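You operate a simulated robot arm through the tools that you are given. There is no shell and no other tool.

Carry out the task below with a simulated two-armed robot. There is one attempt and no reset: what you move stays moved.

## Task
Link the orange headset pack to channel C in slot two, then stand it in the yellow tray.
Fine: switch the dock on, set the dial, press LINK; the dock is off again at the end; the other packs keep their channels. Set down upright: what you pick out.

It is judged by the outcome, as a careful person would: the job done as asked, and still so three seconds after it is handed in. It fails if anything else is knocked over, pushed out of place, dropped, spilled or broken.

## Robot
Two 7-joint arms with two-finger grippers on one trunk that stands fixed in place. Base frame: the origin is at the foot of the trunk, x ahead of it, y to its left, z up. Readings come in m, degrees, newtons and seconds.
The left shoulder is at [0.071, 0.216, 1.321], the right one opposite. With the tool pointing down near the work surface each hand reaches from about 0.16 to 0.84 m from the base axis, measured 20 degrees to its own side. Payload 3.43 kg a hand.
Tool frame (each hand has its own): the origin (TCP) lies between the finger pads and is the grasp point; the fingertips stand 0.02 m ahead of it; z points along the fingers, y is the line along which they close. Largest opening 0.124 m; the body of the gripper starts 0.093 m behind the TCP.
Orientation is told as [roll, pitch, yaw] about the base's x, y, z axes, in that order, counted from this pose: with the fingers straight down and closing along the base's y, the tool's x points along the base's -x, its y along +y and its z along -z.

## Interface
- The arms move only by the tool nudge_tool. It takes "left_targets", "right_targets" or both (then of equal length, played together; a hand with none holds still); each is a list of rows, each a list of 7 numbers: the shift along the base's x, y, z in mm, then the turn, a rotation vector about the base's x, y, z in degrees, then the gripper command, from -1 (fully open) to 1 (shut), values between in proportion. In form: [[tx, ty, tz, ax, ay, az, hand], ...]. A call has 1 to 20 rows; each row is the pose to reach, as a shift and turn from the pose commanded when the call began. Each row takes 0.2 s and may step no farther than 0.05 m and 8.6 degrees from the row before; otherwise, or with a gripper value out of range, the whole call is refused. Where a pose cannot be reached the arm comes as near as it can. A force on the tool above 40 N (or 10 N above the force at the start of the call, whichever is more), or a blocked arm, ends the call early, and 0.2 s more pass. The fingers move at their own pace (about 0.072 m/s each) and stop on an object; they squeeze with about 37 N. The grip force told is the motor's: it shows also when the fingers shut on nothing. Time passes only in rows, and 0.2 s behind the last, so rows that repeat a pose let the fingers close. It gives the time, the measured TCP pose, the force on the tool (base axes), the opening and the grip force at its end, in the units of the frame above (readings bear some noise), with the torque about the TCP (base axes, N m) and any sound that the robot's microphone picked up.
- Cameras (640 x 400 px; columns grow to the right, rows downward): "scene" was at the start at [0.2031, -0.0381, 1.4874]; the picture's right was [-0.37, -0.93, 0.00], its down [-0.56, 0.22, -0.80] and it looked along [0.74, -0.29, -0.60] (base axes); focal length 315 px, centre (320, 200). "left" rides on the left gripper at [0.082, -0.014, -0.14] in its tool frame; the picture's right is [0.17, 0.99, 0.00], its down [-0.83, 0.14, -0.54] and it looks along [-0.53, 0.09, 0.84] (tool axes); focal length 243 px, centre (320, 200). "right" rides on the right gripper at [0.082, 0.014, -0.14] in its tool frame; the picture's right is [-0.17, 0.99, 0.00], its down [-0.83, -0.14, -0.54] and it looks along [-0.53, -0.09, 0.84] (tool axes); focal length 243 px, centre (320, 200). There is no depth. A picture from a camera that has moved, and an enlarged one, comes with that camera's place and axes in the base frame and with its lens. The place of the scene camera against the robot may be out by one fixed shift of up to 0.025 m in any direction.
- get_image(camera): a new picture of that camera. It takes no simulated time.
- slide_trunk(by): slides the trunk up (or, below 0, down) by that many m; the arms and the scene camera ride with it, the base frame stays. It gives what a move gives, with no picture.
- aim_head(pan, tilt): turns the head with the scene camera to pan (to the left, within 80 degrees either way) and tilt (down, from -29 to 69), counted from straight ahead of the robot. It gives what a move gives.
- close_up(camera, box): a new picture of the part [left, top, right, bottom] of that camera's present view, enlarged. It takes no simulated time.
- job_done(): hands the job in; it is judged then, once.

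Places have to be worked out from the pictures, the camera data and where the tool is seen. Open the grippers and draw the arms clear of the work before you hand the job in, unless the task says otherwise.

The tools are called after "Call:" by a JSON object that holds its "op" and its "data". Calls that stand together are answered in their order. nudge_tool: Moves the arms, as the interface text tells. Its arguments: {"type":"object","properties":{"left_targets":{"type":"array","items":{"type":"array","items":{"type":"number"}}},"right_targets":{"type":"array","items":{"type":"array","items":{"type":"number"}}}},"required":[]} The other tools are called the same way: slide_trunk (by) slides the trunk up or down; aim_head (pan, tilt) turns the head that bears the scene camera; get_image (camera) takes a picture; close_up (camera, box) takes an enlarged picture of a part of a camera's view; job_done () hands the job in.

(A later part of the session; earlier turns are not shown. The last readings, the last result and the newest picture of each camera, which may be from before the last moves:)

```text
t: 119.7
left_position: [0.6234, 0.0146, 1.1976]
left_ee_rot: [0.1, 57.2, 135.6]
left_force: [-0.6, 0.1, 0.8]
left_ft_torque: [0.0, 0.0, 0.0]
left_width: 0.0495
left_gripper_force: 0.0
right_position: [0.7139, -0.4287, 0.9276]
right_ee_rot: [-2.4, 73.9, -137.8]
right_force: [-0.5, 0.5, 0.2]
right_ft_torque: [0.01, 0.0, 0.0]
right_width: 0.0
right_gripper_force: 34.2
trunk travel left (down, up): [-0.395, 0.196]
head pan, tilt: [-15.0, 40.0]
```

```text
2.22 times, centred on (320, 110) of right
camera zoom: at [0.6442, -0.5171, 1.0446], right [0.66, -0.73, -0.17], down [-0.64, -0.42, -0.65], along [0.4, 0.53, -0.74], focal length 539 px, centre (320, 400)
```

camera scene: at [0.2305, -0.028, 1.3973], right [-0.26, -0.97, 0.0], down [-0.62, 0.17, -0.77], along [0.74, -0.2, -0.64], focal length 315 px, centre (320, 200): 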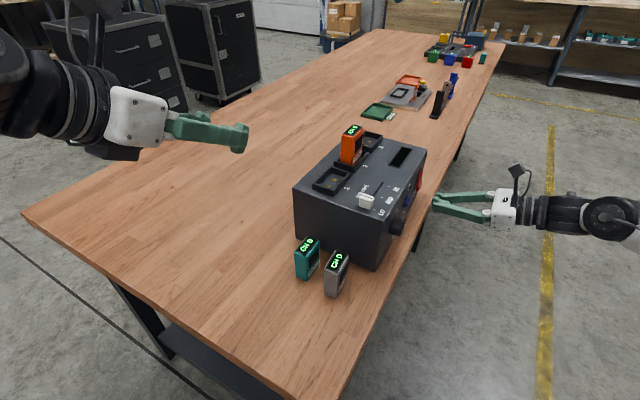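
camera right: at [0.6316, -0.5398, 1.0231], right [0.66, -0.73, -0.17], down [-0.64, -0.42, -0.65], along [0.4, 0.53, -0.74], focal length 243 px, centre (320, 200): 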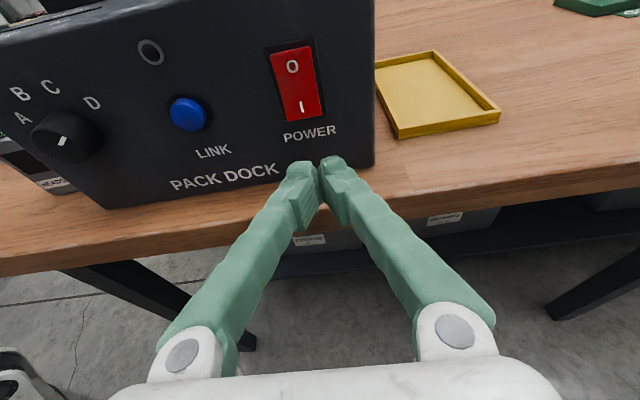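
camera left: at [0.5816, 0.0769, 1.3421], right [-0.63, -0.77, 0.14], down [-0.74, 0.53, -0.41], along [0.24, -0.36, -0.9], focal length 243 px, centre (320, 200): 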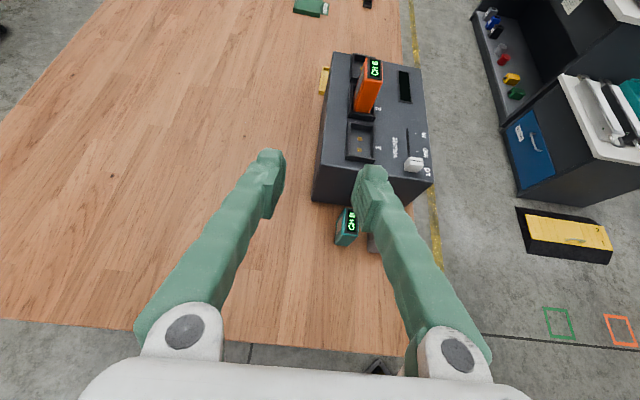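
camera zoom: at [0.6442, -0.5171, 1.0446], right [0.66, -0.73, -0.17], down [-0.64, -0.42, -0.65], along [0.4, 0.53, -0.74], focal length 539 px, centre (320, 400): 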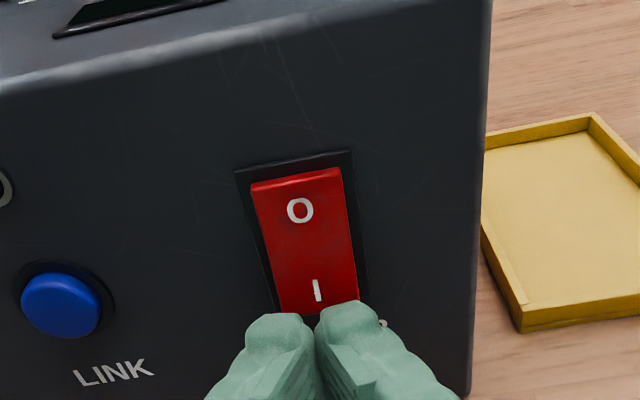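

The tips line up with the "I" half. I advance along the face normal in 2 mm steps.

Call:
{"op": "nudge_tool", "data": {"right_targets": [[2.8, 2.8, 0, 0, 0, 0, 1], [5.7, 5.6, 0, 0, 0, 0, 1], [8.5, 8.4, 0, 0, 0, 0, 1], [10, 9.8, 0, 0, 0, 0, 1], [11.4, 11.2, 0, 0, 0, 0, 1], [12.8, 12.7, 0, 0, 0, 0, 1], [12.8, 12.7, 0, 0, 0, 0, 1]]}}

Call:
{"op": "close_up", "data": {"camera": "right", "box": [220, 20, 420, 200]}}

```text
t: 121.3
left_position: [0.6208, 0.0149, 1.198]
left_ee_rot: [-0.1, 57.4, 135.3]
left_force: [0.5, 0.5, 0.4]
left_ft_torque: [-0.01, -0.01, -0.04]
left_width: 0.0494
left_gripper_force: 0.1
right_position: [0.7226, -0.4187, 0.9272]
right_ee_rot: [-2.3, 73.8, -137.9]
right_force: [-20.4, -15.5, 2.0]
right_ft_torque: [0.18, -0.21, 0.12]
right_width: 0.006
right_gripper_force: 34.5
trunk travel left (down, up): [-0.395, 0.196]
head pan, tilt: [-15.0, 40.0]
```

```text
2.22 times, centred on (320, 110) of right
camera zoom: at [0.6545, -0.5075, 1.0444], right [0.66, -0.74, -0.17], down [-0.64, -0.42, -0.65], along [0.4, 0.53, -0.74], focal length 539 px, centre (320, 400)
```

zoom: 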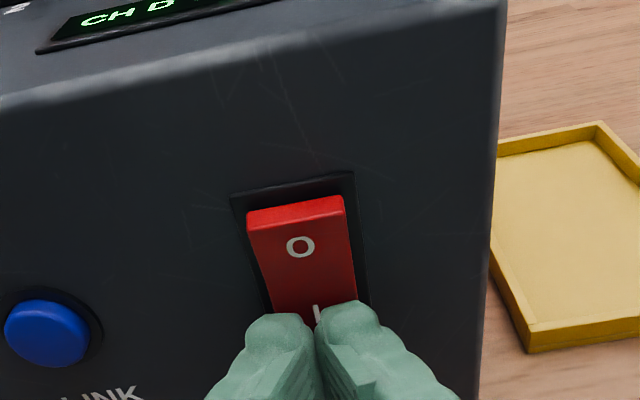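

The dock's display lit up with "CH D": the power is on and the dial reads D. I back away 45 mm.

Call:
{"op": "nudge_tool", "data": {"right_targets": [[-5, -5, 0, 0, 0, 0, 1], [-12, -12, 0, 0, 0, 0, 1], [-22, -22, 0, 0, 0, 0, 1], [-32, -32, 0, 0, 0, 0, 1], [-32, -32, 0, 0, 0, 0, 1]]}}

Call:
{"op": "get_image", "data": {"camera": "right"}}

Call:
{"op": "close_up", "data": {"camera": "scene", "box": [280, 110, 440, 300]}}

```text
t: 122.5
left_position: [0.625, 0.0152, 1.1967]
left_ee_rot: [0.2, 57.1, 135.6]
left_force: [0.7, 0.0, 0.7]
left_ft_torque: [0.02, 0.01, -0.03]
left_width: 0.05
left_gripper_force: 0.1
right_position: [0.6925, -0.4476, 0.9271]
right_ee_rot: [-2.5, 73.9, -137.9]
right_force: [1.3, -1.3, 0.4]
right_ft_torque: [-0.01, -0.02, 0.01]
right_width: 0.0
right_gripper_force: 34.3
trunk travel left (down, up): [-0.395, 0.196]
head pan, tilt: [-15.0, 40.0]
```

```text
taken
camera right: at [0.6247, -0.5363, 1.0441], right [0.66, -0.73, -0.17], down [-0.64, -0.42, -0.65], along [0.4, 0.53, -0.74], focal length 243 px, centre (320, 200)
```

right: 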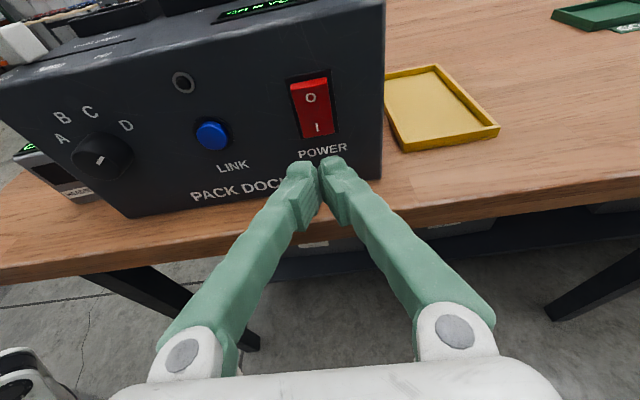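

```text
2.11 times, centred on (360, 205) of scene
camera zoom: at [0.231, -0.0281, 1.3971], right [-0.26, -0.97, 0.0], down [-0.62, 0.17, -0.77], along [0.74, -0.2, -0.64], focal length 664 px, centre (236, 190)
```

zoom: 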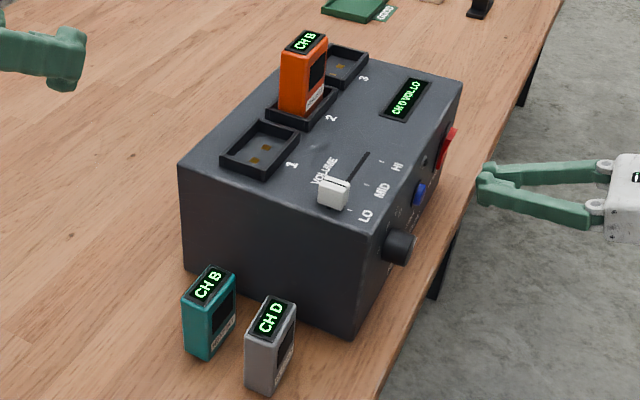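

The display reads "CH D VOL LO" and the orange pack is in slot 2. I slide parallel to the face to a stand-off in front of the dial, levelling the tool to horizontal and opening the fingers to about 0.06.

Call:
{"op": "nudge_tool", "data": {"right_targets": [[-10, 9, 2, 0.9, -0.9, 0, 0.9], [-20, 18, 4, 1.9, -1.9, 0, 0.7], [-31, 28, 6, 2.8, -2.8, 0, 0.5], [-42, 38, 8, 3.7, -3.8, 0, 0.3], [-52, 48, 10, 4.7, -4.7, 0, 0.1], [-63, 58, 12, 5.6, -5.7, 0, 0.05], [-74, 68, 14, 6.5, -6.6, 0, 0.05], [-85, 78, 16, 7.5, -7.6, 0, 0.05], [-96, 88, 18, 8.4, -8.5, 0, 0.05], [-106, 97, 19, 9.3, -9.5, 0, 0.05], [-117, 107, 20, 10.3, -10.4, 0, 0.05], [-127, 116, 21, 11.2, -11.4, 0, 0.05], [-127, 116, 21, 11.2, -11.4, 0, 0.05]]}}

Call:
{"op": "get_image", "data": {"camera": "right"}}

Call:
{"op": "get_image", "data": {"camera": "scene"}}

```text
t: 125.3
left_position: [0.6241, 0.0147, 1.1974]
left_ee_rot: [0.0, 57.2, 135.7]
left_force: [-1.0, 0.7, 0.4]
left_ft_torque: [0.01, 0.02, -0.01]
left_width: 0.0493
left_gripper_force: 0.0
right_position: [0.5671, -0.3311, 0.9485]
right_ee_rot: [-81.6, 89.5, 143.1]
right_force: [-0.3, 0.0, 1.0]
right_ft_torque: [0.0, -0.03, -0.01]
right_width: 0.0589
right_gripper_force: 0.1
trunk travel left (down, up): [-0.395, 0.196]
head pan, tilt: [-15.0, 40.0]
```

```text
taken
camera right: at [0.4782, -0.4402, 1.0297], right [0.69, -0.7, -0.18], down [-0.49, -0.27, -0.83], along [0.53, 0.66, -0.53], focal length 243 px, centre (320, 200)
```

right: 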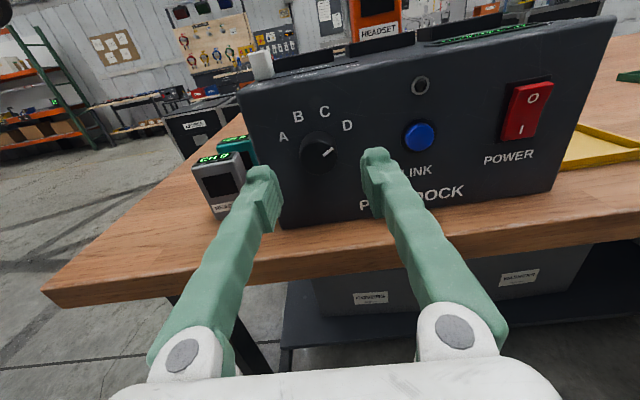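

```text
taken
camera scene: at [0.2309, -0.0281, 1.3972], right [-0.26, -0.97, 0.0], down [-0.62, 0.17, -0.77], along [0.74, -0.2, -0.64], focal length 315 px, centre (320, 200)
```

scene: 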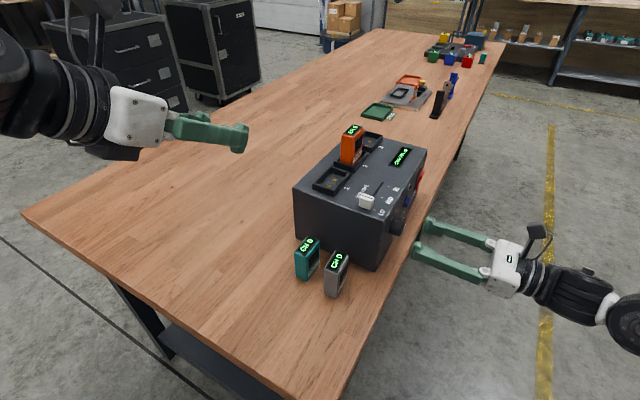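

The level pose works well and the dial lies between the open fingers. I zoom to align with the knob's centre.

Call:
{"op": "close_up", "data": {"camera": "right", "box": [260, 80, 400, 190]}}

```text
3.64 times, centred on (330, 135) of right
camera zoom: at [0.4782, -0.4402, 1.0297], right [0.69, -0.7, -0.18], down [-0.49, -0.27, -0.83], along [0.53, 0.66, -0.53], focal length 882 px, centre (284, 436)
```

zoom: 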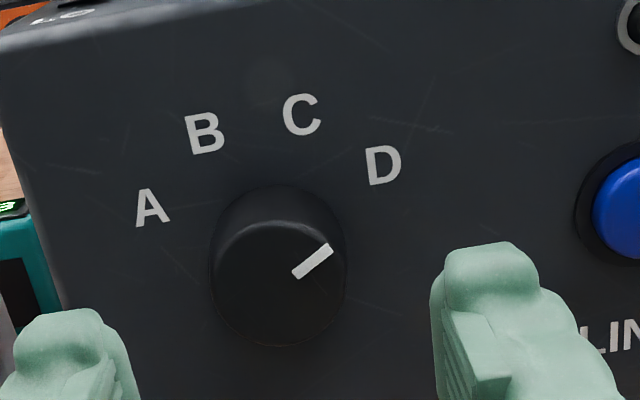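

The knob's centre is at z 0.948, about 32 mm in diameter and 23 mm proud, and my axis is within about 1 mm of it. I advance around the knob, stopping 3 mm short of the face.

Call:
{"op": "nudge_tool", "data": {"right_targets": [[6, 6, 0, 0, 0, 0, 0.05], [12, 12, 0, 0, 0, 0, 0.05], [18, 18, 0, 0, 0, 0, 0.05], [24, 24, 0, 0, 0, 0, 0.05], [29, 29, 0, 0, 0, 0, 0.05], [33, 33, 0, 0, 0, 0, 0.05], [36, 36, 0, 0, 0, 0, 0.05], [38.5, 38.2, 0, 0, 0, 0, 0.05], [40.5, 40, 0, 0, 0, 0, 0.05], [40.5, 40, 0, 0, 0, 0, 0.05]]}}

Call:
{"op": "close_up", "data": {"camera": "right", "box": [220, 80, 420, 205]}}

```text
t: 127.5
left_position: [0.6214, 0.0133, 1.1986]
left_ee_rot: [-0.2, 57.3, 135.6]
left_force: [0.5, 0.1, 0.4]
left_ft_torque: [-0.01, 0.04, -0.02]
left_width: 0.0494
left_gripper_force: 0.0
right_position: [0.6048, -0.2934, 0.9478]
right_ee_rot: [-81.4, 89.3, 143.3]
right_force: [-16.9, -15.6, 0.4]
right_ft_torque: [-0.01, -0.05, 0.86]
right_width: 0.0595
right_gripper_force: 0.3
trunk travel left (down, up): [-0.395, 0.196]
head pan, tilt: [-15.0, 40.0]
```

```text
3.20 times, centred on (320, 142) of right
camera zoom: at [0.5168, -0.402, 1.03], right [0.69, -0.7, -0.18], down [-0.49, -0.27, -0.83], along [0.53, 0.66, -0.53], focal length 776 px, centre (320, 384)
```

zoom: 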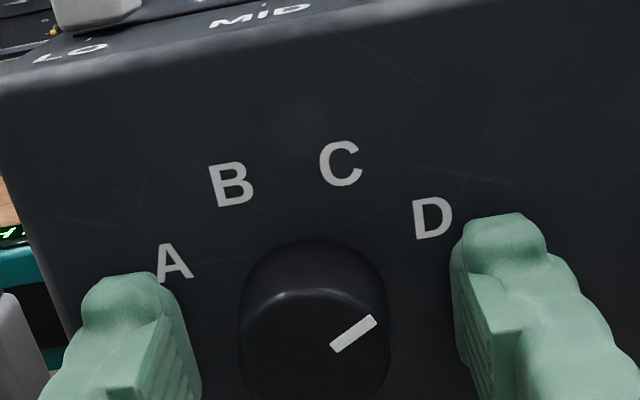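

One fingertip touches the face (about 23 N), so the face is a few millimetres nearer than reckoned. I back off 6 mm and close on the knob.

Call:
{"op": "nudge_tool", "data": {"right_targets": [[-2.2, -2.2, 0, 0, 0, 0, 0.05], [-4.4, -4.4, 0, 0, 0, 0, 0.05], [-4.4, -4.4, 0, 0, 0, 0, 0.2], [-4.4, -4.4, 0, 0, 0, 0, 0.35], [-4.4, -4.4, 0, 0, 0, 0, 0.45], [-4.4, -4.4, 0, 0, 0, 0, 0.6], [-4.4, -4.4, 0, 0, 0, 0, 0.6]]}}

Call:
{"op": "close_up", "data": {"camera": "right", "box": [220, 80, 420, 205]}}

```text
t: 129.1
left_position: [0.6236, 0.0147, 1.1967]
left_ee_rot: [0.0, 57.4, 135.6]
left_force: [-0.8, 0.3, -0.7]
left_ft_torque: [0.0, 0.02, 0.01]
left_width: 0.0496
left_gripper_force: 0.2
right_position: [0.6031, -0.2966, 0.949]
right_ee_rot: [-81.3, 89.5, 143.3]
right_force: [-0.2, 2.1, 1.3]
right_ft_torque: [0.08, -0.09, 0.02]
right_width: 0.0316
right_gripper_force: 45.0
trunk travel left (down, up): [-0.395, 0.196]
head pan, tilt: [-15.0, 40.0]
```

```text
3.20 times, centred on (320, 142) of right
camera zoom: at [0.5138, -0.4038, 1.0303], right [0.69, -0.7, -0.18], down [-0.49, -0.27, -0.83], along [0.53, 0.66, -0.53], focal length 776 px, centre (320, 384)
```

zoom: 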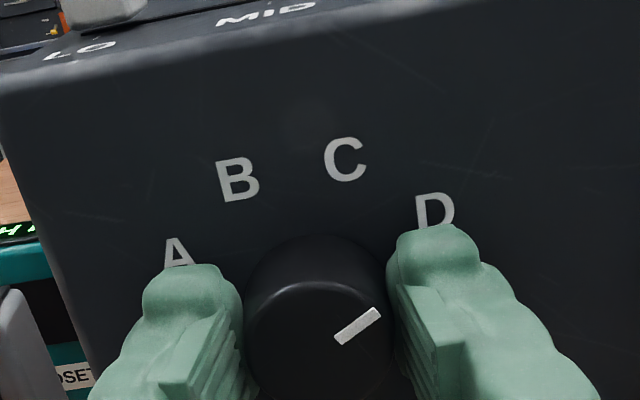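

Gripped squarely at 0.0316 width with little side force. I turn 40° counter-clockwise as seen from the front (D to C) about the face normal.

Call:
{"op": "nudge_tool", "data": {"right_targets": [[0, 0, 0, -2.8, -2.8, 0, 0.6], [0, 0, 0, -5.7, -5.6, 0, 0.6], [0, 0, 0, -8.5, -8.4, 0, 0.6], [0, 0, 0, -11.4, -11.2, 0, 0.6], [0, 0, 0, -14.2, -14, 0, 0.6], [0, 0, 0, -17, -16.9, 0, 0.6], [0, 0, 0, -19.9, -19.7, 0, 0.6], [0, 0, 0, -22.7, -22.5, 0, 0.6], [0, 0, 0, -25.6, -25.3, 0, 0.6], [0, 0, 0, -28.4, -28.1, 0, 0.6], [0, 0, 0, -28.4, -28.1, 0, 0.6]]}}

Call:
{"op": "get_image", "data": {"camera": "right"}}

Call:
{"op": "close_up", "data": {"camera": "scene", "box": [370, 130, 450, 230]}}

```text
t: 131.5
left_position: [0.6234, 0.0152, 1.1975]
left_ee_rot: [0.1, 57.3, 135.6]
left_force: [-0.3, -0.7, 0.2]
left_ft_torque: [0.0, 0.01, -0.02]
left_width: 0.0497
left_gripper_force: 0.1
right_position: [0.602, -0.2977, 0.9485]
right_ee_rot: [90.0, 50.4, -45.4]
right_force: [5.3, -1.9, 8.9]
right_ft_torque: [0.17, -0.11, -0.01]
right_width: 0.0313
right_gripper_force: 45.0
trunk travel left (down, up): [-0.395, 0.196]
head pan, tilt: [-15.0, 40.0]
```

```text
taken
camera right: at [0.4747, -0.3643, 1.0207], right [0.61, -0.62, 0.5], down [-0.09, -0.68, -0.73], along [0.79, 0.4, -0.47], focal length 243 px, centre (320, 200)
```

right: 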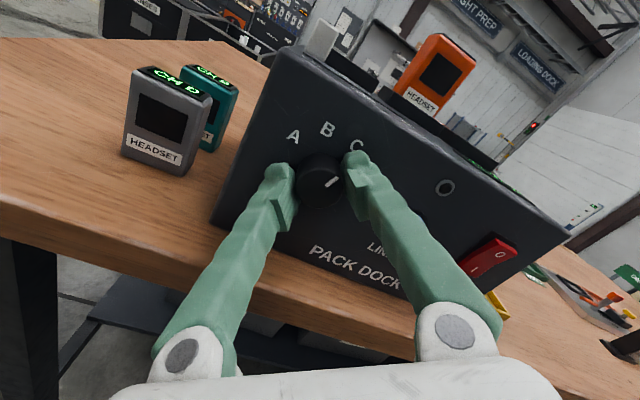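

```text
4.00 times, centred on (410, 180) of scene
camera zoom: at [0.2306, -0.0279, 1.3973], right [-0.26, -0.97, 0.0], down [-0.62, 0.17, -0.77], along [0.74, -0.2, -0.64], focal length 1261 px, centre (-40, 280)
```

zoom: 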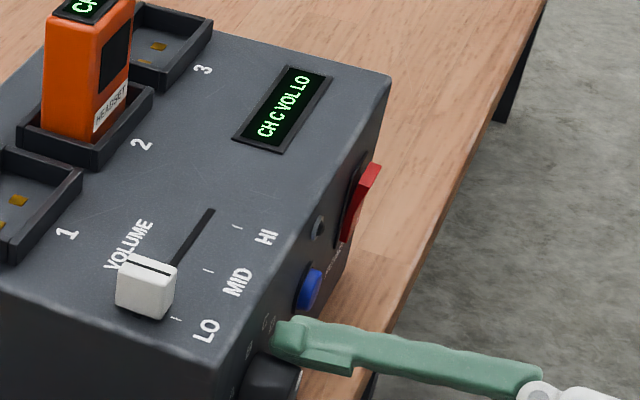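

The display now reads "CH C VOL LO". I open the fingers, retreat 60 mm and check that the setting stays.

Call:
{"op": "nudge_tool", "data": {"right_targets": [[0, 0, 0, 0, 0, 0, 0.4], [0, 0, 0, 0, 0, 0, 0.2], [0, 0, 0, 0, 0, 0, 0.1], [-3, -3, 0, 0, 0, 0, 0.1], [-8, -8, 0, 0, 0, 0, 0.1], [-14, -14, 0, 0, 0, 0, 0.1], [-21, -21, 0, 0, 0, 0, 0.1], [-28, -28, 0, 0, 0, 0, 0.1], [-35, -35, 0, 0, 0, 0, 0.1], [-42, -42, 0, 0, 0, 0, 0.1], [-42, -42, 0, 0, 0, 0, 0.1]]}}

Call:
{"op": "close_up", "data": {"camera": "scene", "box": [370, 130, 450, 230]}}

Call:
{"op": "get_image", "data": {"camera": "right"}}

```text
t: 133.9
left_position: [0.6236, 0.0156, 1.1976]
left_ee_rot: [0.2, 57.2, 135.6]
left_force: [0.2, 0.3, 0.3]
left_ft_torque: [-0.04, -0.02, -0.03]
left_width: 0.0496
left_gripper_force: 0.0
right_position: [0.5605, -0.3387, 0.9477]
right_ee_rot: [89.8, 50.7, -45.4]
right_force: [-0.1, -0.8, -0.1]
right_ft_torque: [0.04, 0.04, 0.03]
right_width: 0.0558
right_gripper_force: 0.1
trunk travel left (down, up): [-0.395, 0.196]
head pan, tilt: [-15.0, 40.0]
```

```text
4.00 times, centred on (410, 180) of scene
camera zoom: at [0.2309, -0.028, 1.3972], right [-0.26, -0.97, 0.0], down [-0.62, 0.17, -0.77], along [0.74, -0.2, -0.64], focal length 1261 px, centre (-40, 280)
```

zoom: 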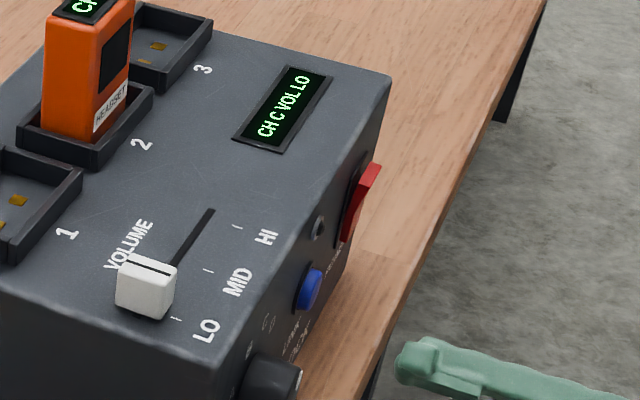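

```text
taken
camera right: at [0.432, -0.4064, 1.0201], right [0.61, -0.62, 0.5], down [-0.09, -0.68, -0.73], along [0.79, 0.4, -0.47], focal length 243 px, centre (320, 200)
```

right: 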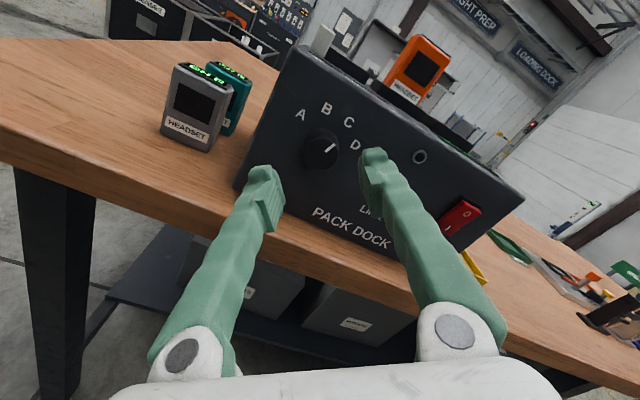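

CH C holds after release. I rotate the hand back level, close the fingers and slide over to a stand-off in front of LINK.

Call:
{"op": "nudge_tool", "data": {"right_targets": [[7, -6, 0, 3.2, 3.1, 0, 0.3], [14, -13, 0, 6.3, 6.2, 0, 0.5], [22, -20, -1, 9.5, 9.4, 0, 0.7], [29, -26, -1, 12.6, 12.5, 0, 0.9], [36, -33, -2, 15.8, 15.6, 0, 1], [44, -39, -2, 18.9, 18.7, 0, 1], [51, -46, -2, 22.1, 21.9, 0, 1], [58, -53, -3, 25.2, 25, 0, 1], [65.7, -59.1, -3, 28.4, 28.1, 0, 1], [65.7, -59.1, -3, 28.4, 28.1, 0, 1]]}}

Call:
{"op": "get_image", "data": {"camera": "right"}}

Call:
{"op": "close_up", "data": {"camera": "right", "box": [250, 70, 410, 180]}}

```text
t: 136.1
left_position: [0.6235, 0.0151, 1.1975]
left_ee_rot: [0.1, 57.3, 135.6]
left_force: [-0.5, -0.7, -0.5]
left_ft_torque: [0.04, 0.01, 0.02]
left_width: 0.0498
left_gripper_force: 0.1
right_position: [0.6252, -0.3983, 0.9448]
right_ee_rot: [-81.3, 89.2, 143.5]
right_force: [-1.7, 0.0, 0.8]
right_ft_torque: [0.01, 0.01, -0.02]
right_width: 0.0002
right_gripper_force: 34.2
trunk travel left (down, up): [-0.395, 0.196]
head pan, tilt: [-15.0, 40.0]
```

```text
taken
camera right: at [0.5376, -0.506, 1.0275], right [0.69, -0.7, -0.18], down [-0.49, -0.27, -0.83], along [0.53, 0.66, -0.53], focal length 243 px, centre (320, 200)
```

right: 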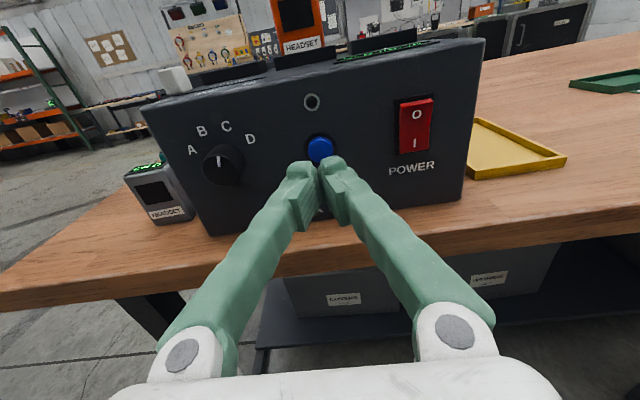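

```text
3.64 times, centred on (330, 125) of right
camera zoom: at [0.5376, -0.506, 1.0275], right [0.69, -0.7, -0.18], down [-0.49, -0.27, -0.83], along [0.53, 0.66, -0.53], focal length 882 px, centre (284, 473)
```

zoom: 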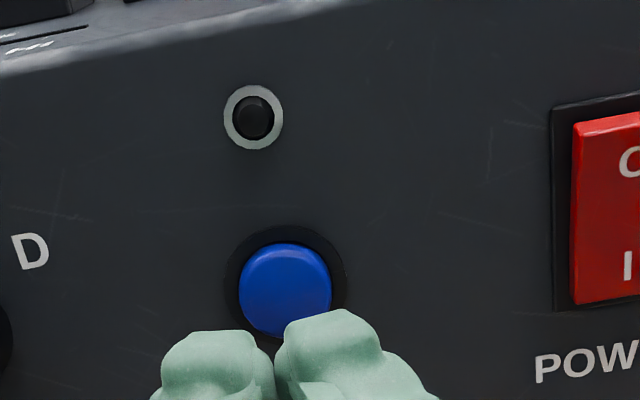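

The tips are aligned with LINK to within a millimetre laterally. I raise 2 mm and advance to about 6 mm from the button.

Call:
{"op": "nudge_tool", "data": {"right_targets": [[6, 6, 1, 0, 0, 0, 1], [12, 12, 2, 0, 0, 0, 1], [18, 18, 2, 0, 0, 0, 1], [24, 24, 2, 0, 0, 0, 1], [30, 29.7, 2, 0, 0, 0, 1], [35, 34.7, 2, 0, 0, 0, 1], [35, 34.7, 2, 0, 0, 0, 1]]}}

Call:
{"op": "close_up", "data": {"camera": "right", "box": [250, 70, 410, 180]}}

```text
t: 137.7
left_position: [0.623, 0.0152, 1.1976]
left_ee_rot: [0.1, 57.3, 135.5]
left_force: [0.2, 0.9, -0.3]
left_ft_torque: [0.01, -0.01, -0.01]
left_width: 0.0498
left_gripper_force: 0.1
right_position: [0.6627, -0.3626, 0.9471]
right_ee_rot: [-79.1, 89.2, 145.5]
right_force: [0.2, 0.1, 0.1]
right_ft_torque: [0.04, 0.01, 0.02]
right_width: 0.0002
right_gripper_force: 34.6
trunk travel left (down, up): [-0.395, 0.196]
head pan, tilt: [-15.0, 40.0]
```

```text
3.64 times, centred on (330, 125) of right
camera zoom: at [0.5733, -0.4715, 1.029], right [0.69, -0.7, -0.18], down [-0.49, -0.27, -0.83], along [0.53, 0.66, -0.53], focal length 882 px, centre (284, 473)
```

zoom: 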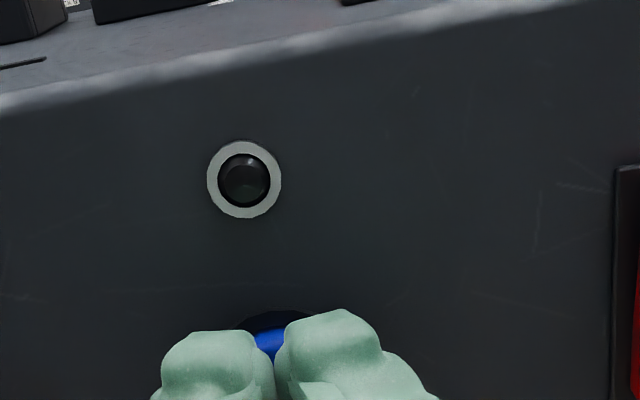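

The tips nearly touch the blue button. I press in 1.5 mm steps.

Call:
{"op": "nudge_tool", "data": {"right_targets": [[1, 1, 0, 0, 0, 0, 1], [2.1, 2.1, 0, 0, 0, 0, 1], [3.2, 3.2, 0, 0, 0, 0, 1], [4.3, 4.2, 0, 0, 0, 0, 1], [5.3, 5.3, 0, 0, 0, 0, 1], [5.3, 5.3, 0, 0, 0, 0, 1]]}}

Call:
{"op": "close_up", "data": {"camera": "scene", "box": [320, 110, 450, 230]}}

Call:
{"op": "close_up", "data": {"camera": "right", "box": [250, 70, 410, 180]}}

```text
t: 139.1
left_position: [0.6223, 0.016, 1.1977]
left_ee_rot: [0.0, 57.3, 135.6]
left_force: [0.5, -1.1, 0.6]
left_ft_torque: [0.0, -0.01, -0.01]
left_width: 0.0496
left_gripper_force: 0.1
right_position: [0.6669, -0.3582, 0.9469]
right_ee_rot: [-79.1, 89.3, 145.6]
right_force: [-1.6, -0.6, -0.4]
right_ft_torque: [0.0, 0.0, 0.0]
right_width: 0.006
right_gripper_force: 34.4
trunk travel left (down, up): [-0.395, 0.196]
head pan, tilt: [-15.0, 40.0]
heard: click
```

```text
3.33 times, centred on (385, 170) of scene
camera zoom: at [0.2305, -0.0282, 1.3972], right [-0.26, -0.97, 0.0], down [-0.62, 0.17, -0.77], along [0.74, -0.2, -0.64], focal length 1051 px, centre (103, 300)
```

zoom: 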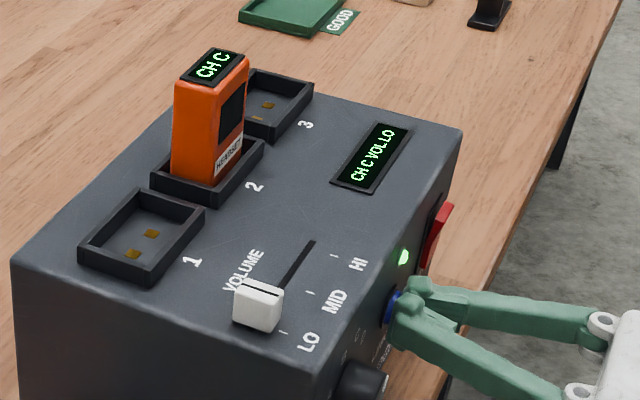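

```text
3.64 times, centred on (330, 125) of right
camera zoom: at [0.5786, -0.4666, 1.0287], right [0.69, -0.7, -0.18], down [-0.49, -0.27, -0.83], along [0.53, 0.66, -0.53], focal length 882 px, centre (284, 473)
```

zoom: 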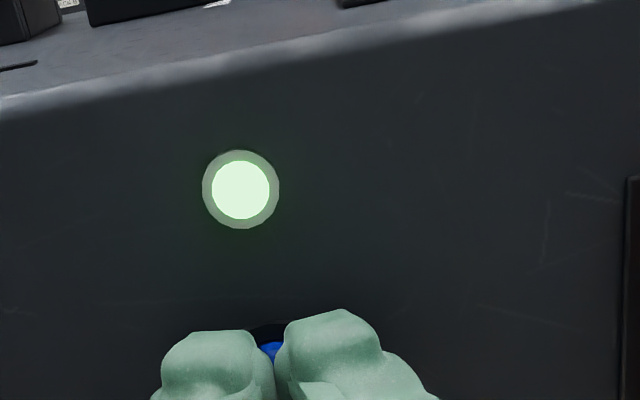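

A click was heard, the LED is green and the orange pack now shows CH C. I retreat straight back at once, then slide to a stand-off before the rocker's "O" half at z≈0.965.

Call:
{"op": "nudge_tool", "data": {"right_targets": [[-5, -5, 0, 0, 0, 0, 1], [-12, -12, 0, 0, 0, 0, 1], [-20, -20, 0, 0, 0, 0, 1], [-30, -30, 0, 0, 0, 0, 1], [-20, -40, 6, 0, 0, 0, 1], [-10, -50, 10, 0, 0, 0, 1], [0, -60, 14, 0, 0, 0, 1], [10, -70, 17, 0, 0, 0, 1], [20, -80, 18, 0, 0, 0, 1], [29, -89.7, 18, 0, 0, 0, 1], [29, -89.7, 18, 0, 0, 0, 1]]}}

Call:
{"op": "close_up", "data": {"camera": "right", "box": [220, 60, 420, 200]}}

Call:
{"op": "close_up", "data": {"camera": "scene", "box": [320, 110, 450, 230]}}

```text
t: 141.5
left_position: [0.6222, 0.0151, 1.1982]
left_ee_rot: [0.1, 57.3, 135.6]
left_force: [0.6, 0.8, -0.3]
left_ft_torque: [0.03, 0.0, 0.01]
left_width: 0.0499
left_gripper_force: 0.0
right_position: [0.6956, -0.4468, 0.9653]
right_ee_rot: [-79.0, 89.4, 145.8]
right_force: [0.1, -0.4, 0.6]
right_ft_torque: [0.0, 0.0, -0.03]
right_width: 0.0
right_gripper_force: 34.5
trunk travel left (down, up): [-0.395, 0.196]
head pan, tilt: [-15.0, 40.0]
```

```text
2.86 times, centred on (320, 130) of right
camera zoom: at [0.6068, -0.555, 1.0471], right [0.69, -0.7, -0.18], down [-0.49, -0.27, -0.83], along [0.53, 0.66, -0.53], focal length 693 px, centre (320, 400)
```

zoom: 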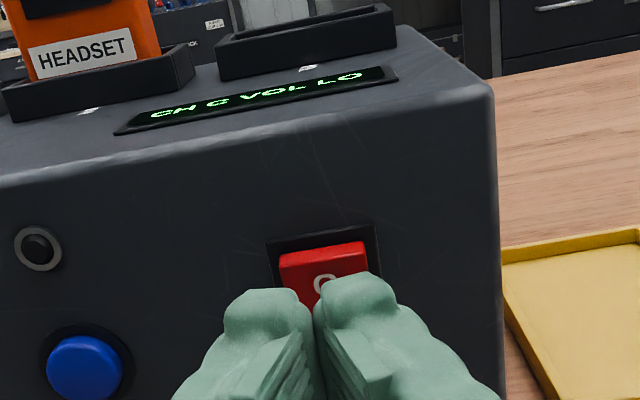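

```text
3.33 times, centred on (385, 170) of scene
camera zoom: at [0.2304, -0.028, 1.3972], right [-0.26, -0.97, 0.0], down [-0.62, 0.17, -0.77], along [0.74, -0.2, -0.64], focal length 1051 px, centre (103, 300)
```

zoom: 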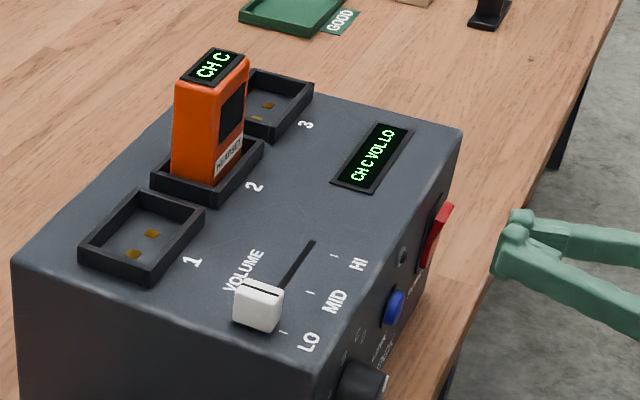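

The pack keeps CH C, and the tips line up with the "O" half. I advance to press it: 30 mm, then 2 mm steps.

Call:
{"op": "nudge_tool", "data": {"right_targets": [[6, 6, 0, 0, 0, 0, 1], [12, 12, 0, 0, 0, 0, 1], [18, 17.8, 0, 0, 0, 0, 1], [22, 21.8, 0, 0, 0, 0, 1], [24, 23.7, 0, 0, 0, 0, 1], [25.5, 25.2, 0, 0, 0, 0, 1], [27, 26.7, 0, 0, 0, 0, 1], [28.5, 28.2, 0, 0, 0, 0, 1], [28.5, 28.2, 0, 0, 0, 0, 1]]}}

Call:
{"op": "close_up", "data": {"camera": "right", "box": [220, 60, 420, 200]}}

```text
t: 143.5
left_position: [0.6226, 0.0156, 1.1974]
left_ee_rot: [0.1, 57.3, 135.6]
left_force: [0.8, -0.1, 0.1]
left_ft_torque: [0.0, 0.06, 0.01]
left_width: 0.0497
left_gripper_force: 0.1
right_position: [0.7238, -0.4209, 0.9652]
right_ee_rot: [-81.5, 89.5, 143.1]
right_force: [-1.2, -1.6, 1.3]
right_ft_torque: [-0.04, 0.02, 0.04]
right_width: 0.0061
right_gripper_force: 34.3
trunk travel left (down, up): [-0.395, 0.196]
head pan, tilt: [-15.0, 40.0]
```

```text
2.86 times, centred on (320, 130) of right
camera zoom: at [0.6357, -0.5281, 1.0473], right [0.69, -0.7, -0.18], down [-0.49, -0.27, -0.83], along [0.53, 0.66, -0.53], focal length 693 px, centre (320, 400)
```

zoom: 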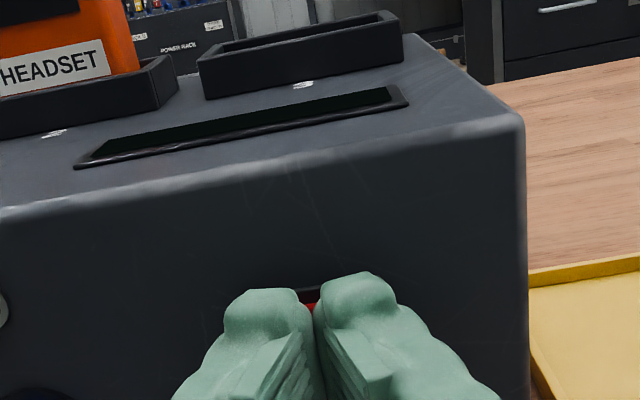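

The display went dark: the dock is off. I retreat and verify it stays off and everything else is in place.

Call:
{"op": "nudge_tool", "data": {"right_targets": [[-5, -5, 0, 0, 0, 0, 1], [-12, -12, 0, 0, 0, 0, 1], [-22, -22, 0, 0, 0, 0, 1], [-32, -32, 2, 0, 0, 0, 1], [-42, -42, 6, 0, 0, 0, 1], [-52, -52, 12, 0, 0, 0, 1], [-52, -52, 12, 0, 0, 0, 1]]}}

Call:
{"op": "get_image", "data": {"camera": "right"}}

Call:
{"op": "close_up", "data": {"camera": "scene", "box": [280, 110, 450, 310]}}

```text
t: 145.1
left_position: [0.6243, 0.0167, 1.1982]
left_ee_rot: [0.2, 57.2, 135.6]
left_force: [0.5, 0.6, 0.2]
left_ft_torque: [0.0, 0.02, 0.0]
left_width: 0.0495
left_gripper_force: 0.0
right_position: [0.6731, -0.472, 0.9748]
right_ee_rot: [-78.3, 89.3, 146.4]
right_force: [0.7, 0.5, 0.4]
right_ft_torque: [0.02, -0.01, -0.03]
right_width: 0.0002
right_gripper_force: 34.6
trunk travel left (down, up): [-0.395, 0.196]
head pan, tilt: [-15.0, 40.0]
```

```text
taken
camera right: at [0.5841, -0.5792, 1.0582], right [0.69, -0.7, -0.18], down [-0.49, -0.27, -0.83], along [0.53, 0.66, -0.53], focal length 243 px, centre (320, 200)
```

right: 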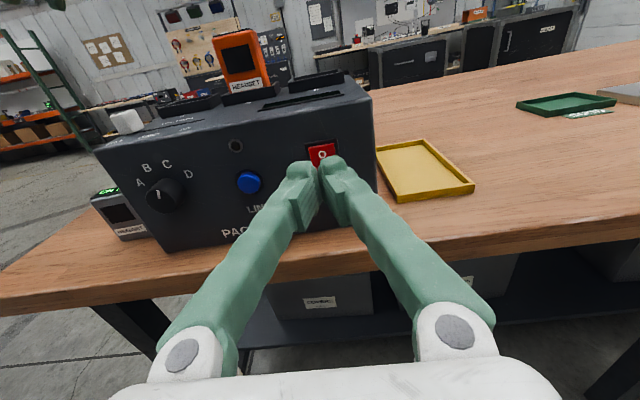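

```text
2.00 times, centred on (365, 210) of scene
camera zoom: at [0.231, -0.028, 1.3971], right [-0.26, -0.97, 0.0], down [-0.62, 0.17, -0.77], along [0.74, -0.2, -0.64], focal length 631 px, centre (230, 180)
```

zoom: 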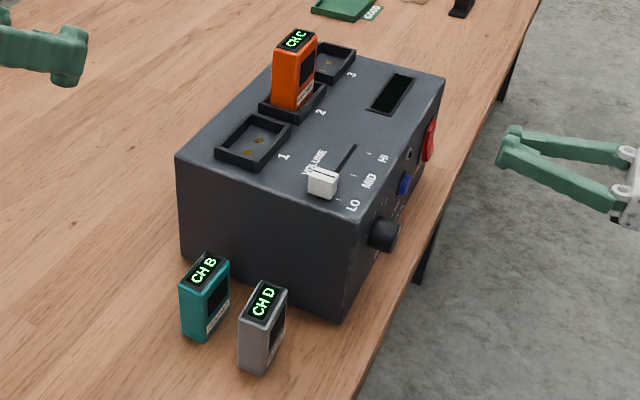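

Everything checks out: dock off, orange CH C, teal CH B, grey CH D. Next the right arm must take the pack to the tray, so first I test the reach with an empty hand. I lean the tool down to about 55° and rise clear of the dock.

Call:
{"op": "nudge_tool", "data": {"right_targets": [[0, -4, 14, -2.5, 2.5, 0, 0.8], [0, -8, 28, -4.9, 5, 0, 0.6], [0, -12, 42, -7.4, 7.5, 0, 0.4], [1, -16, 56, -9.8, 10, 0, 0.2], [2, -20, 70, -12.3, 12.5, 0, 0], [3, -24, 84, -14.8, 14.9, 0, -0.1], [4, -28, 98, -17.2, 17.4, 0, -0.1], [5, -28, 112, -19.7, 19.9, 0, -0.1], [6, -28, 122, -22.1, 22.4, 0, -0.1], [7, -28, 126, -24.6, 24.9, 0, -0.1], [7, -28, 126, -24.6, 24.9, 0, -0.1]]}}

Call:
{"op": "get_image", "data": {"camera": "right"}}

```text
t: 147.5
left_position: [0.6236, 0.0166, 1.1984]
left_ee_rot: [0.1, 57.3, 135.6]
left_force: [-0.4, -0.7, 0.0]
left_ft_torque: [-0.02, 0.04, 0.05]
left_width: 0.0498
left_gripper_force: 0.0
right_position: [0.6779, -0.5, 1.1029]
right_ee_rot: [-1.0, 54.9, -136.3]
right_force: [0.2, 0.0, -0.1]
right_ft_torque: [0.01, 0.03, 0.0]
right_width: 0.068
right_gripper_force: 0.1
trunk travel left (down, up): [-0.395, 0.196]
head pan, tilt: [-15.0, 40.0]
```

```text
taken
camera right: at [0.6425, -0.5566, 1.2501], right [0.62, -0.77, -0.14], down [-0.76, -0.54, -0.37], along [0.2, 0.34, -0.92], focal length 243 px, centre (320, 200)
```

right: 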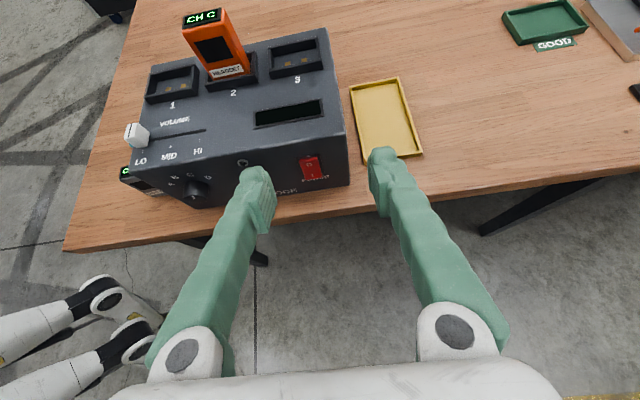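

The tray is in clear view here. I zoom in to measure it precisely before testing the reach.

Call:
{"op": "close_up", "data": {"camera": "right", "box": [320, 60, 460, 180]}}

Call:
{"op": "close_up", "data": {"camera": "right", "box": [160, 0, 360, 140]}}

```text
3.33 times, centred on (390, 120) of right
camera zoom: at [0.6425, -0.5566, 1.2501], right [0.62, -0.77, -0.14], down [-0.76, -0.54, -0.37], along [0.2, 0.34, -0.92], focal length 809 px, centre (87, 467)
```

zoom: 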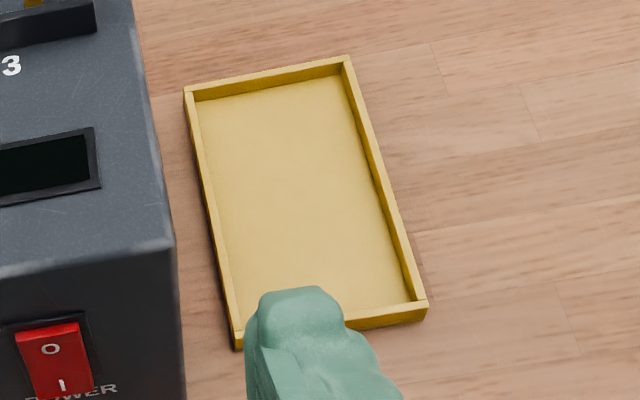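

```text
2.86 times, centred on (260, 70) of right
camera zoom: at [0.6425, -0.5566, 1.2501], right [0.62, -0.77, -0.14], down [-0.76, -0.54, -0.37], along [0.2, 0.34, -0.92], focal length 693 px, centre (491, 571)
```

zoom: 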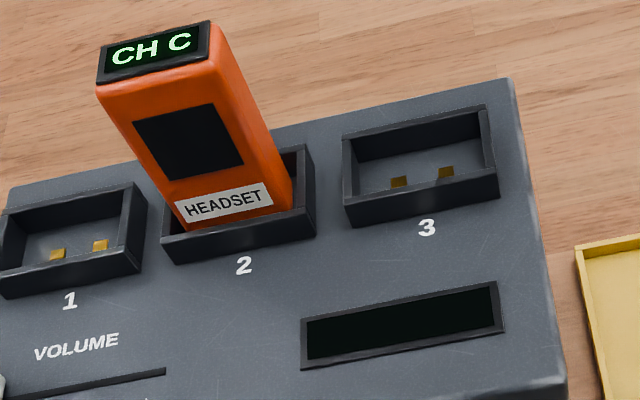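

The tray spans (0.835,-0.431), (0.905,-0.503), (1.032,-0.376), (0.962,-0.304). I'll aim the pack at about (0.90, -0.45) in its front part. I test the empty hand there at z≈1.06 with the heading turned 10° toward the arm.

Call:
{"op": "nudge_tool", "data": {"right_targets": [[14, 3, -3, 0, 0, -0.7, -0.1], [28, 6, -6, 0, 0, -1.4, -0.1], [42, 9.5, -9, 0, 0, -2, -0.1], [56, 12.6, -11, 0, 0, -2.7, -0.1], [70, 16, -14, 0, 0, -3.4, -0.1], [84, 19, -17, 0, 0, -4, -0.1], [98, 22, -20, 0, 0, -4.7, -0.1], [112, 25, -22, 0, 0, -5.4, -0.1], [126, 28, -25, 0, 0, -6, -0.1], [140, 31.5, -28, 0, 0, -6.7, -0.1], [154, 34.7, -30, 0, 0, -7.4, -0.1], [168, 38, -33, 0, 0, -8, -0.1]]}}

Call:
{"op": "get_image", "data": {"camera": "right"}}

```text
t: 150.1
left_position: [0.624, 0.0172, 1.1968]
left_ee_rot: [0.2, 57.3, 135.6]
left_force: [0.8, 0.7, 0.3]
left_ft_torque: [-0.03, -0.01, -0.03]
left_width: 0.0495
left_gripper_force: 0.2
right_position: [0.8473, -0.4596, 1.0698]
right_ee_rot: [-0.9, 54.9, -144.5]
right_force: [0.5, -0.3, -0.2]
right_ft_torque: [-0.03, 0.01, 0.01]
right_width: 0.0682
right_gripper_force: 0.0
trunk travel left (down, up): [-0.395, 0.196]
head pan, tilt: [-15.0, 40.0]
```

```text
taken
camera right: at [0.8035, -0.5116, 1.2172], right [0.51, -0.85, -0.14], down [-0.83, -0.43, -0.37], along [0.25, 0.31, -0.92], focal length 243 px, centre (320, 200)
```

right: 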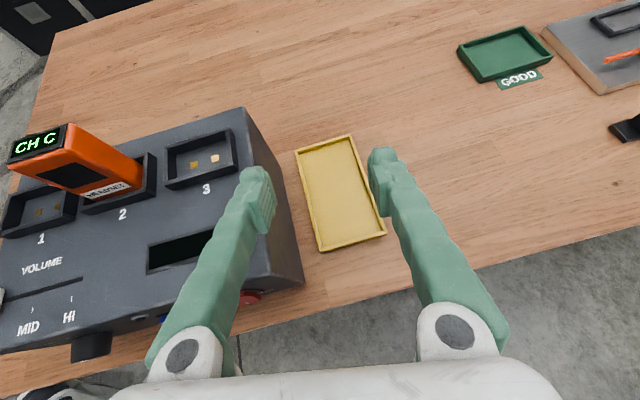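

Fine so far. I continue the remaining 54 mm in smaller steps.

Call:
{"op": "nudge_tool", "data": {"right_targets": [[8, 1.5, 0, 0, 0, 0, -0.1], [16, 3, 0, 0, 0, 0, -0.1], [24, 4.5, 0, 0, 0, 0, -0.1], [32, 6, 0, 0, 0, 0, -0.1], [40, 7.5, 0, 0, 0, 0, -0.1], [48, 9, 0, 0, 0, 0, -0.1], [54, 10, 0, 0, 0, 0, -0.1], [54, 10, 0, 0, 0, 0, -0.1]]}}

Call:
{"op": "get_image", "data": {"camera": "right"}}

```text
t: 151.9
left_position: [0.6228, 0.0157, 1.1974]
left_ee_rot: [0.1, 57.2, 135.6]
left_force: [0.1, 0.0, -0.4]
left_ft_torque: [0.0, 0.01, 0.04]
left_width: 0.0494
left_gripper_force: 0.0
right_position: [0.8999, -0.4517, 1.0703]
right_ee_rot: [-0.9, 55.0, -144.5]
right_force: [-0.1, -0.7, -0.5]
right_ft_torque: [0.01, 0.01, 0.0]
right_width: 0.0684
right_gripper_force: 0.0
trunk travel left (down, up): [-0.395, 0.196]
head pan, tilt: [-15.0, 40.0]
```

```text
taken
camera right: at [0.856, -0.5031, 1.2174], right [0.51, -0.85, -0.15], down [-0.82, -0.43, -0.37], along [0.25, 0.31, -0.92], focal length 243 px, centre (320, 200)
```

right: 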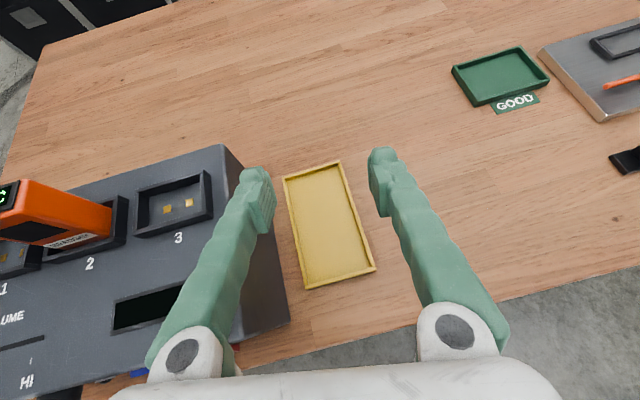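

Reached without trouble. I also test the descent here with the empty hand in two stages, since the low position is the hardest for the arm.

Call:
{"op": "nudge_tool", "data": {"right_targets": [[0, 0, -10, 0, 0, 0, -0.1], [0, 0, -20, 0, 0, 0, -0.1], [0, 0, -30, 0, 0, 0, -0.1], [0, 0, -40, 0, 0, 0, -0.1], [0, 0, -50, 0, 0, 0, -0.1], [0, 0, -60, 0, 0, 0, -0.1], [0, 0, -70, 0, 0, 0, -0.1], [0, 0, -70, 0, 0, 0, -0.1]]}}

Call:
{"op": "get_image", "data": {"camera": "scene"}}

Call:
{"op": "get_image", "data": {"camera": "right"}}

```text
t: 153.7
left_position: [0.6228, 0.0159, 1.197]
left_ee_rot: [0.2, 57.3, 135.6]
left_force: [0.2, -1.0, -0.5]
left_ft_torque: [0.01, 0.0, -0.01]
left_width: 0.0499
left_gripper_force: 0.0
right_position: [0.9013, -0.4528, 1.0002]
right_ee_rot: [-1.0, 54.9, -144.4]
right_force: [0.4, -0.5, 0.4]
right_ft_torque: [0.0, 0.01, -0.01]
right_width: 0.0682
right_gripper_force: 0.1
trunk travel left (down, up): [-0.395, 0.196]
head pan, tilt: [-15.0, 40.0]
```

```text
taken
camera scene: at [0.2306, -0.028, 1.3972], right [-0.26, -0.97, 0.0], down [-0.62, 0.17, -0.77], along [0.74, -0.2, -0.64], focal length 315 px, centre (320, 200)
```

scene: 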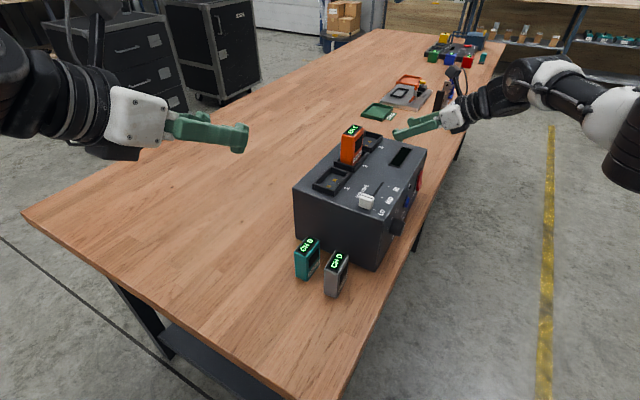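

```text
taken
camera right: at [0.8565, -0.503, 1.1473], right [0.51, -0.85, -0.14], down [-0.82, -0.43, -0.37], along [0.25, 0.31, -0.92], focal length 243 px, centre (320, 200)
```

right: 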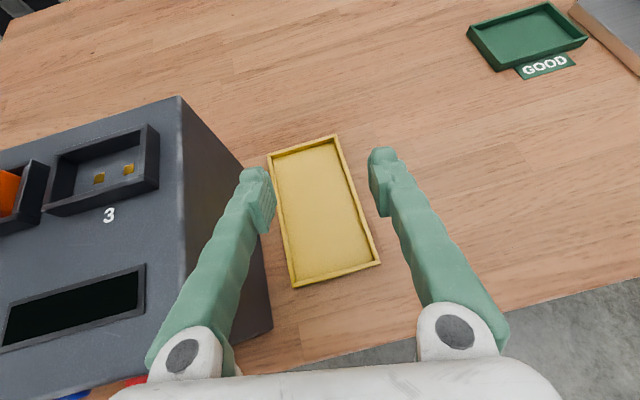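

Comfortable. I descend further to about z 0.94 to confirm clearance beside the dock end.

Call:
{"op": "nudge_tool", "data": {"right_targets": [[0, 0, -8, 0, 0, 0, -0.1], [0, 0, -16, 0, 0, 0, -0.1], [0, 0, -24, 0, 0, 0, -0.1], [0, 0, -32, 0, 0, 0, -0.1], [0, 0, -40, 0, 0, 0, -0.1], [0, 0, -48, 0, 0, 0, -0.1], [0, 0, -56, 0, 0, 0, -0.1], [0, 0, -62, 0, 0, 0, -0.1], [0, 0, -62, 0, 0, 0, -0.1]]}}

Call:
{"op": "get_image", "data": {"camera": "right"}}

Call:
{"op": "close_up", "data": {"camera": "scene", "box": [330, 60, 530, 200]}}

```text
t: 155.7
left_position: [0.623, 0.0147, 1.1969]
left_ee_rot: [0.1, 57.3, 135.7]
left_force: [0.4, 0.3, 0.4]
left_ft_torque: [-0.03, -0.02, -0.03]
left_width: 0.0497
left_gripper_force: 0.1
right_position: [0.9006, -0.4513, 0.9376]
right_ee_rot: [-0.9, 55.0, -144.5]
right_force: [0.1, 0.4, -0.2]
right_ft_torque: [-0.01, -0.01, 0.0]
right_width: 0.0683
right_gripper_force: 0.0
trunk travel left (down, up): [-0.395, 0.196]
head pan, tilt: [-15.0, 40.0]
```

```text
taken
camera right: at [0.856, -0.5029, 1.0849], right [0.51, -0.85, -0.14], down [-0.83, -0.43, -0.37], along [0.25, 0.31, -0.92], focal length 243 px, centre (320, 200)
```

right: 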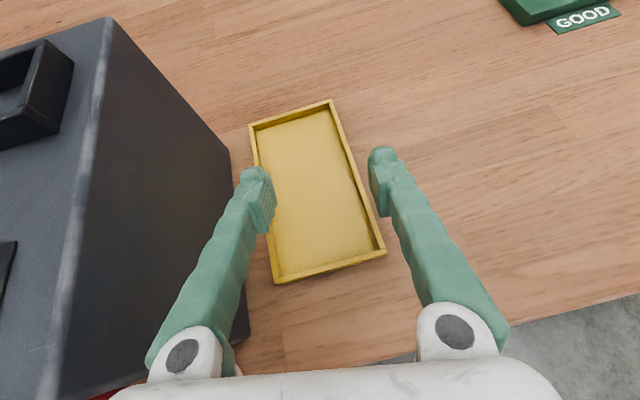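

```text
2.86 times, centred on (430, 130) of scene
camera zoom: at [0.2306, -0.028, 1.3972], right [-0.26, -0.97, 0.0], down [-0.62, 0.17, -0.77], along [0.74, -0.2, -0.64], focal length 901 px, centre (6, 400)
```

zoom: 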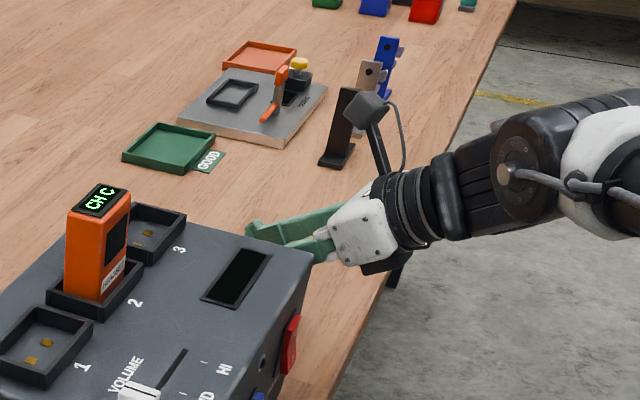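

The low position works with room to spare. Now I raise, yaw back +10°, and go around the front to a stand-off before the orange pack in slot 2, fingers open to about 0.074.

Call:
{"op": "nudge_tool", "data": {"right_targets": [[0, 0, 20, 0, 0, 0, -0.15], [0, 0, 45, 0, 0, 0, -0.2], [0, 0, 70, 0, 0, 0, -0.2], [0, 0, 95, 0, 0, 0, -0.2], [0, 0, 120, 0, 0, 0, -0.2], [-10, 0, 145, 0, 0, 0.5, -0.2], [-30, 3, 170, 0, 0, 1, -0.2], [-50, 6, 190, 0, 0, 2, -0.2], [-70, 10, 195, 0, 0, 3, -0.2], [-90, 15, 195, 0, 0, 4, -0.2], [-110, 22, 195, 0, 0, 5, -0.2], [-130, 30, 195, 0, 0, 6, -0.2], [-150, 40, 195, 0, 0, 7, -0.2], [-165, 55, 195, 0, 0, 8, -0.2], [-178, 75, 195, 0, 0, 9, -0.2], [-185, 95, 195, 0, 0, 10, -0.2], [-185, 95, 195, 0, 0, 10, -0.2]]}}

Call:
{"op": "get_image", "data": {"camera": "right"}}

```text
t: 159.3
left_position: [0.6229, 0.0157, 1.1981]
left_ee_rot: [0.2, 57.2, 135.6]
left_force: [-0.8, 0.8, -0.2]
left_ft_torque: [0.02, 0.01, -0.01]
left_width: 0.0495
left_gripper_force: 0.1
right_position: [0.7143, -0.3556, 1.1333]
right_ee_rot: [-1.0, 54.9, -134.5]
right_force: [0.3, 0.0, 0.3]
right_ft_torque: [0.02, 0.02, -0.02]
right_width: 0.0743
right_gripper_force: 0.1
trunk travel left (down, up): [-0.395, 0.196]
head pan, tilt: [-15.0, 40.0]
```

```text
taken
camera right: at [0.6803, -0.4138, 1.2799], right [0.65, -0.75, -0.14], down [-0.74, -0.57, -0.37], along [0.19, 0.34, -0.92], focal length 243 px, centre (320, 200)
```

right: 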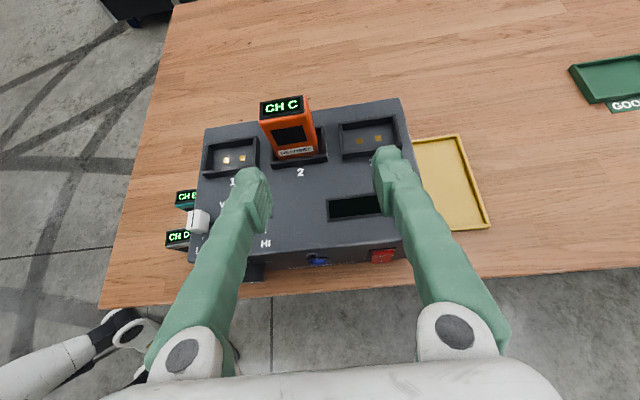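

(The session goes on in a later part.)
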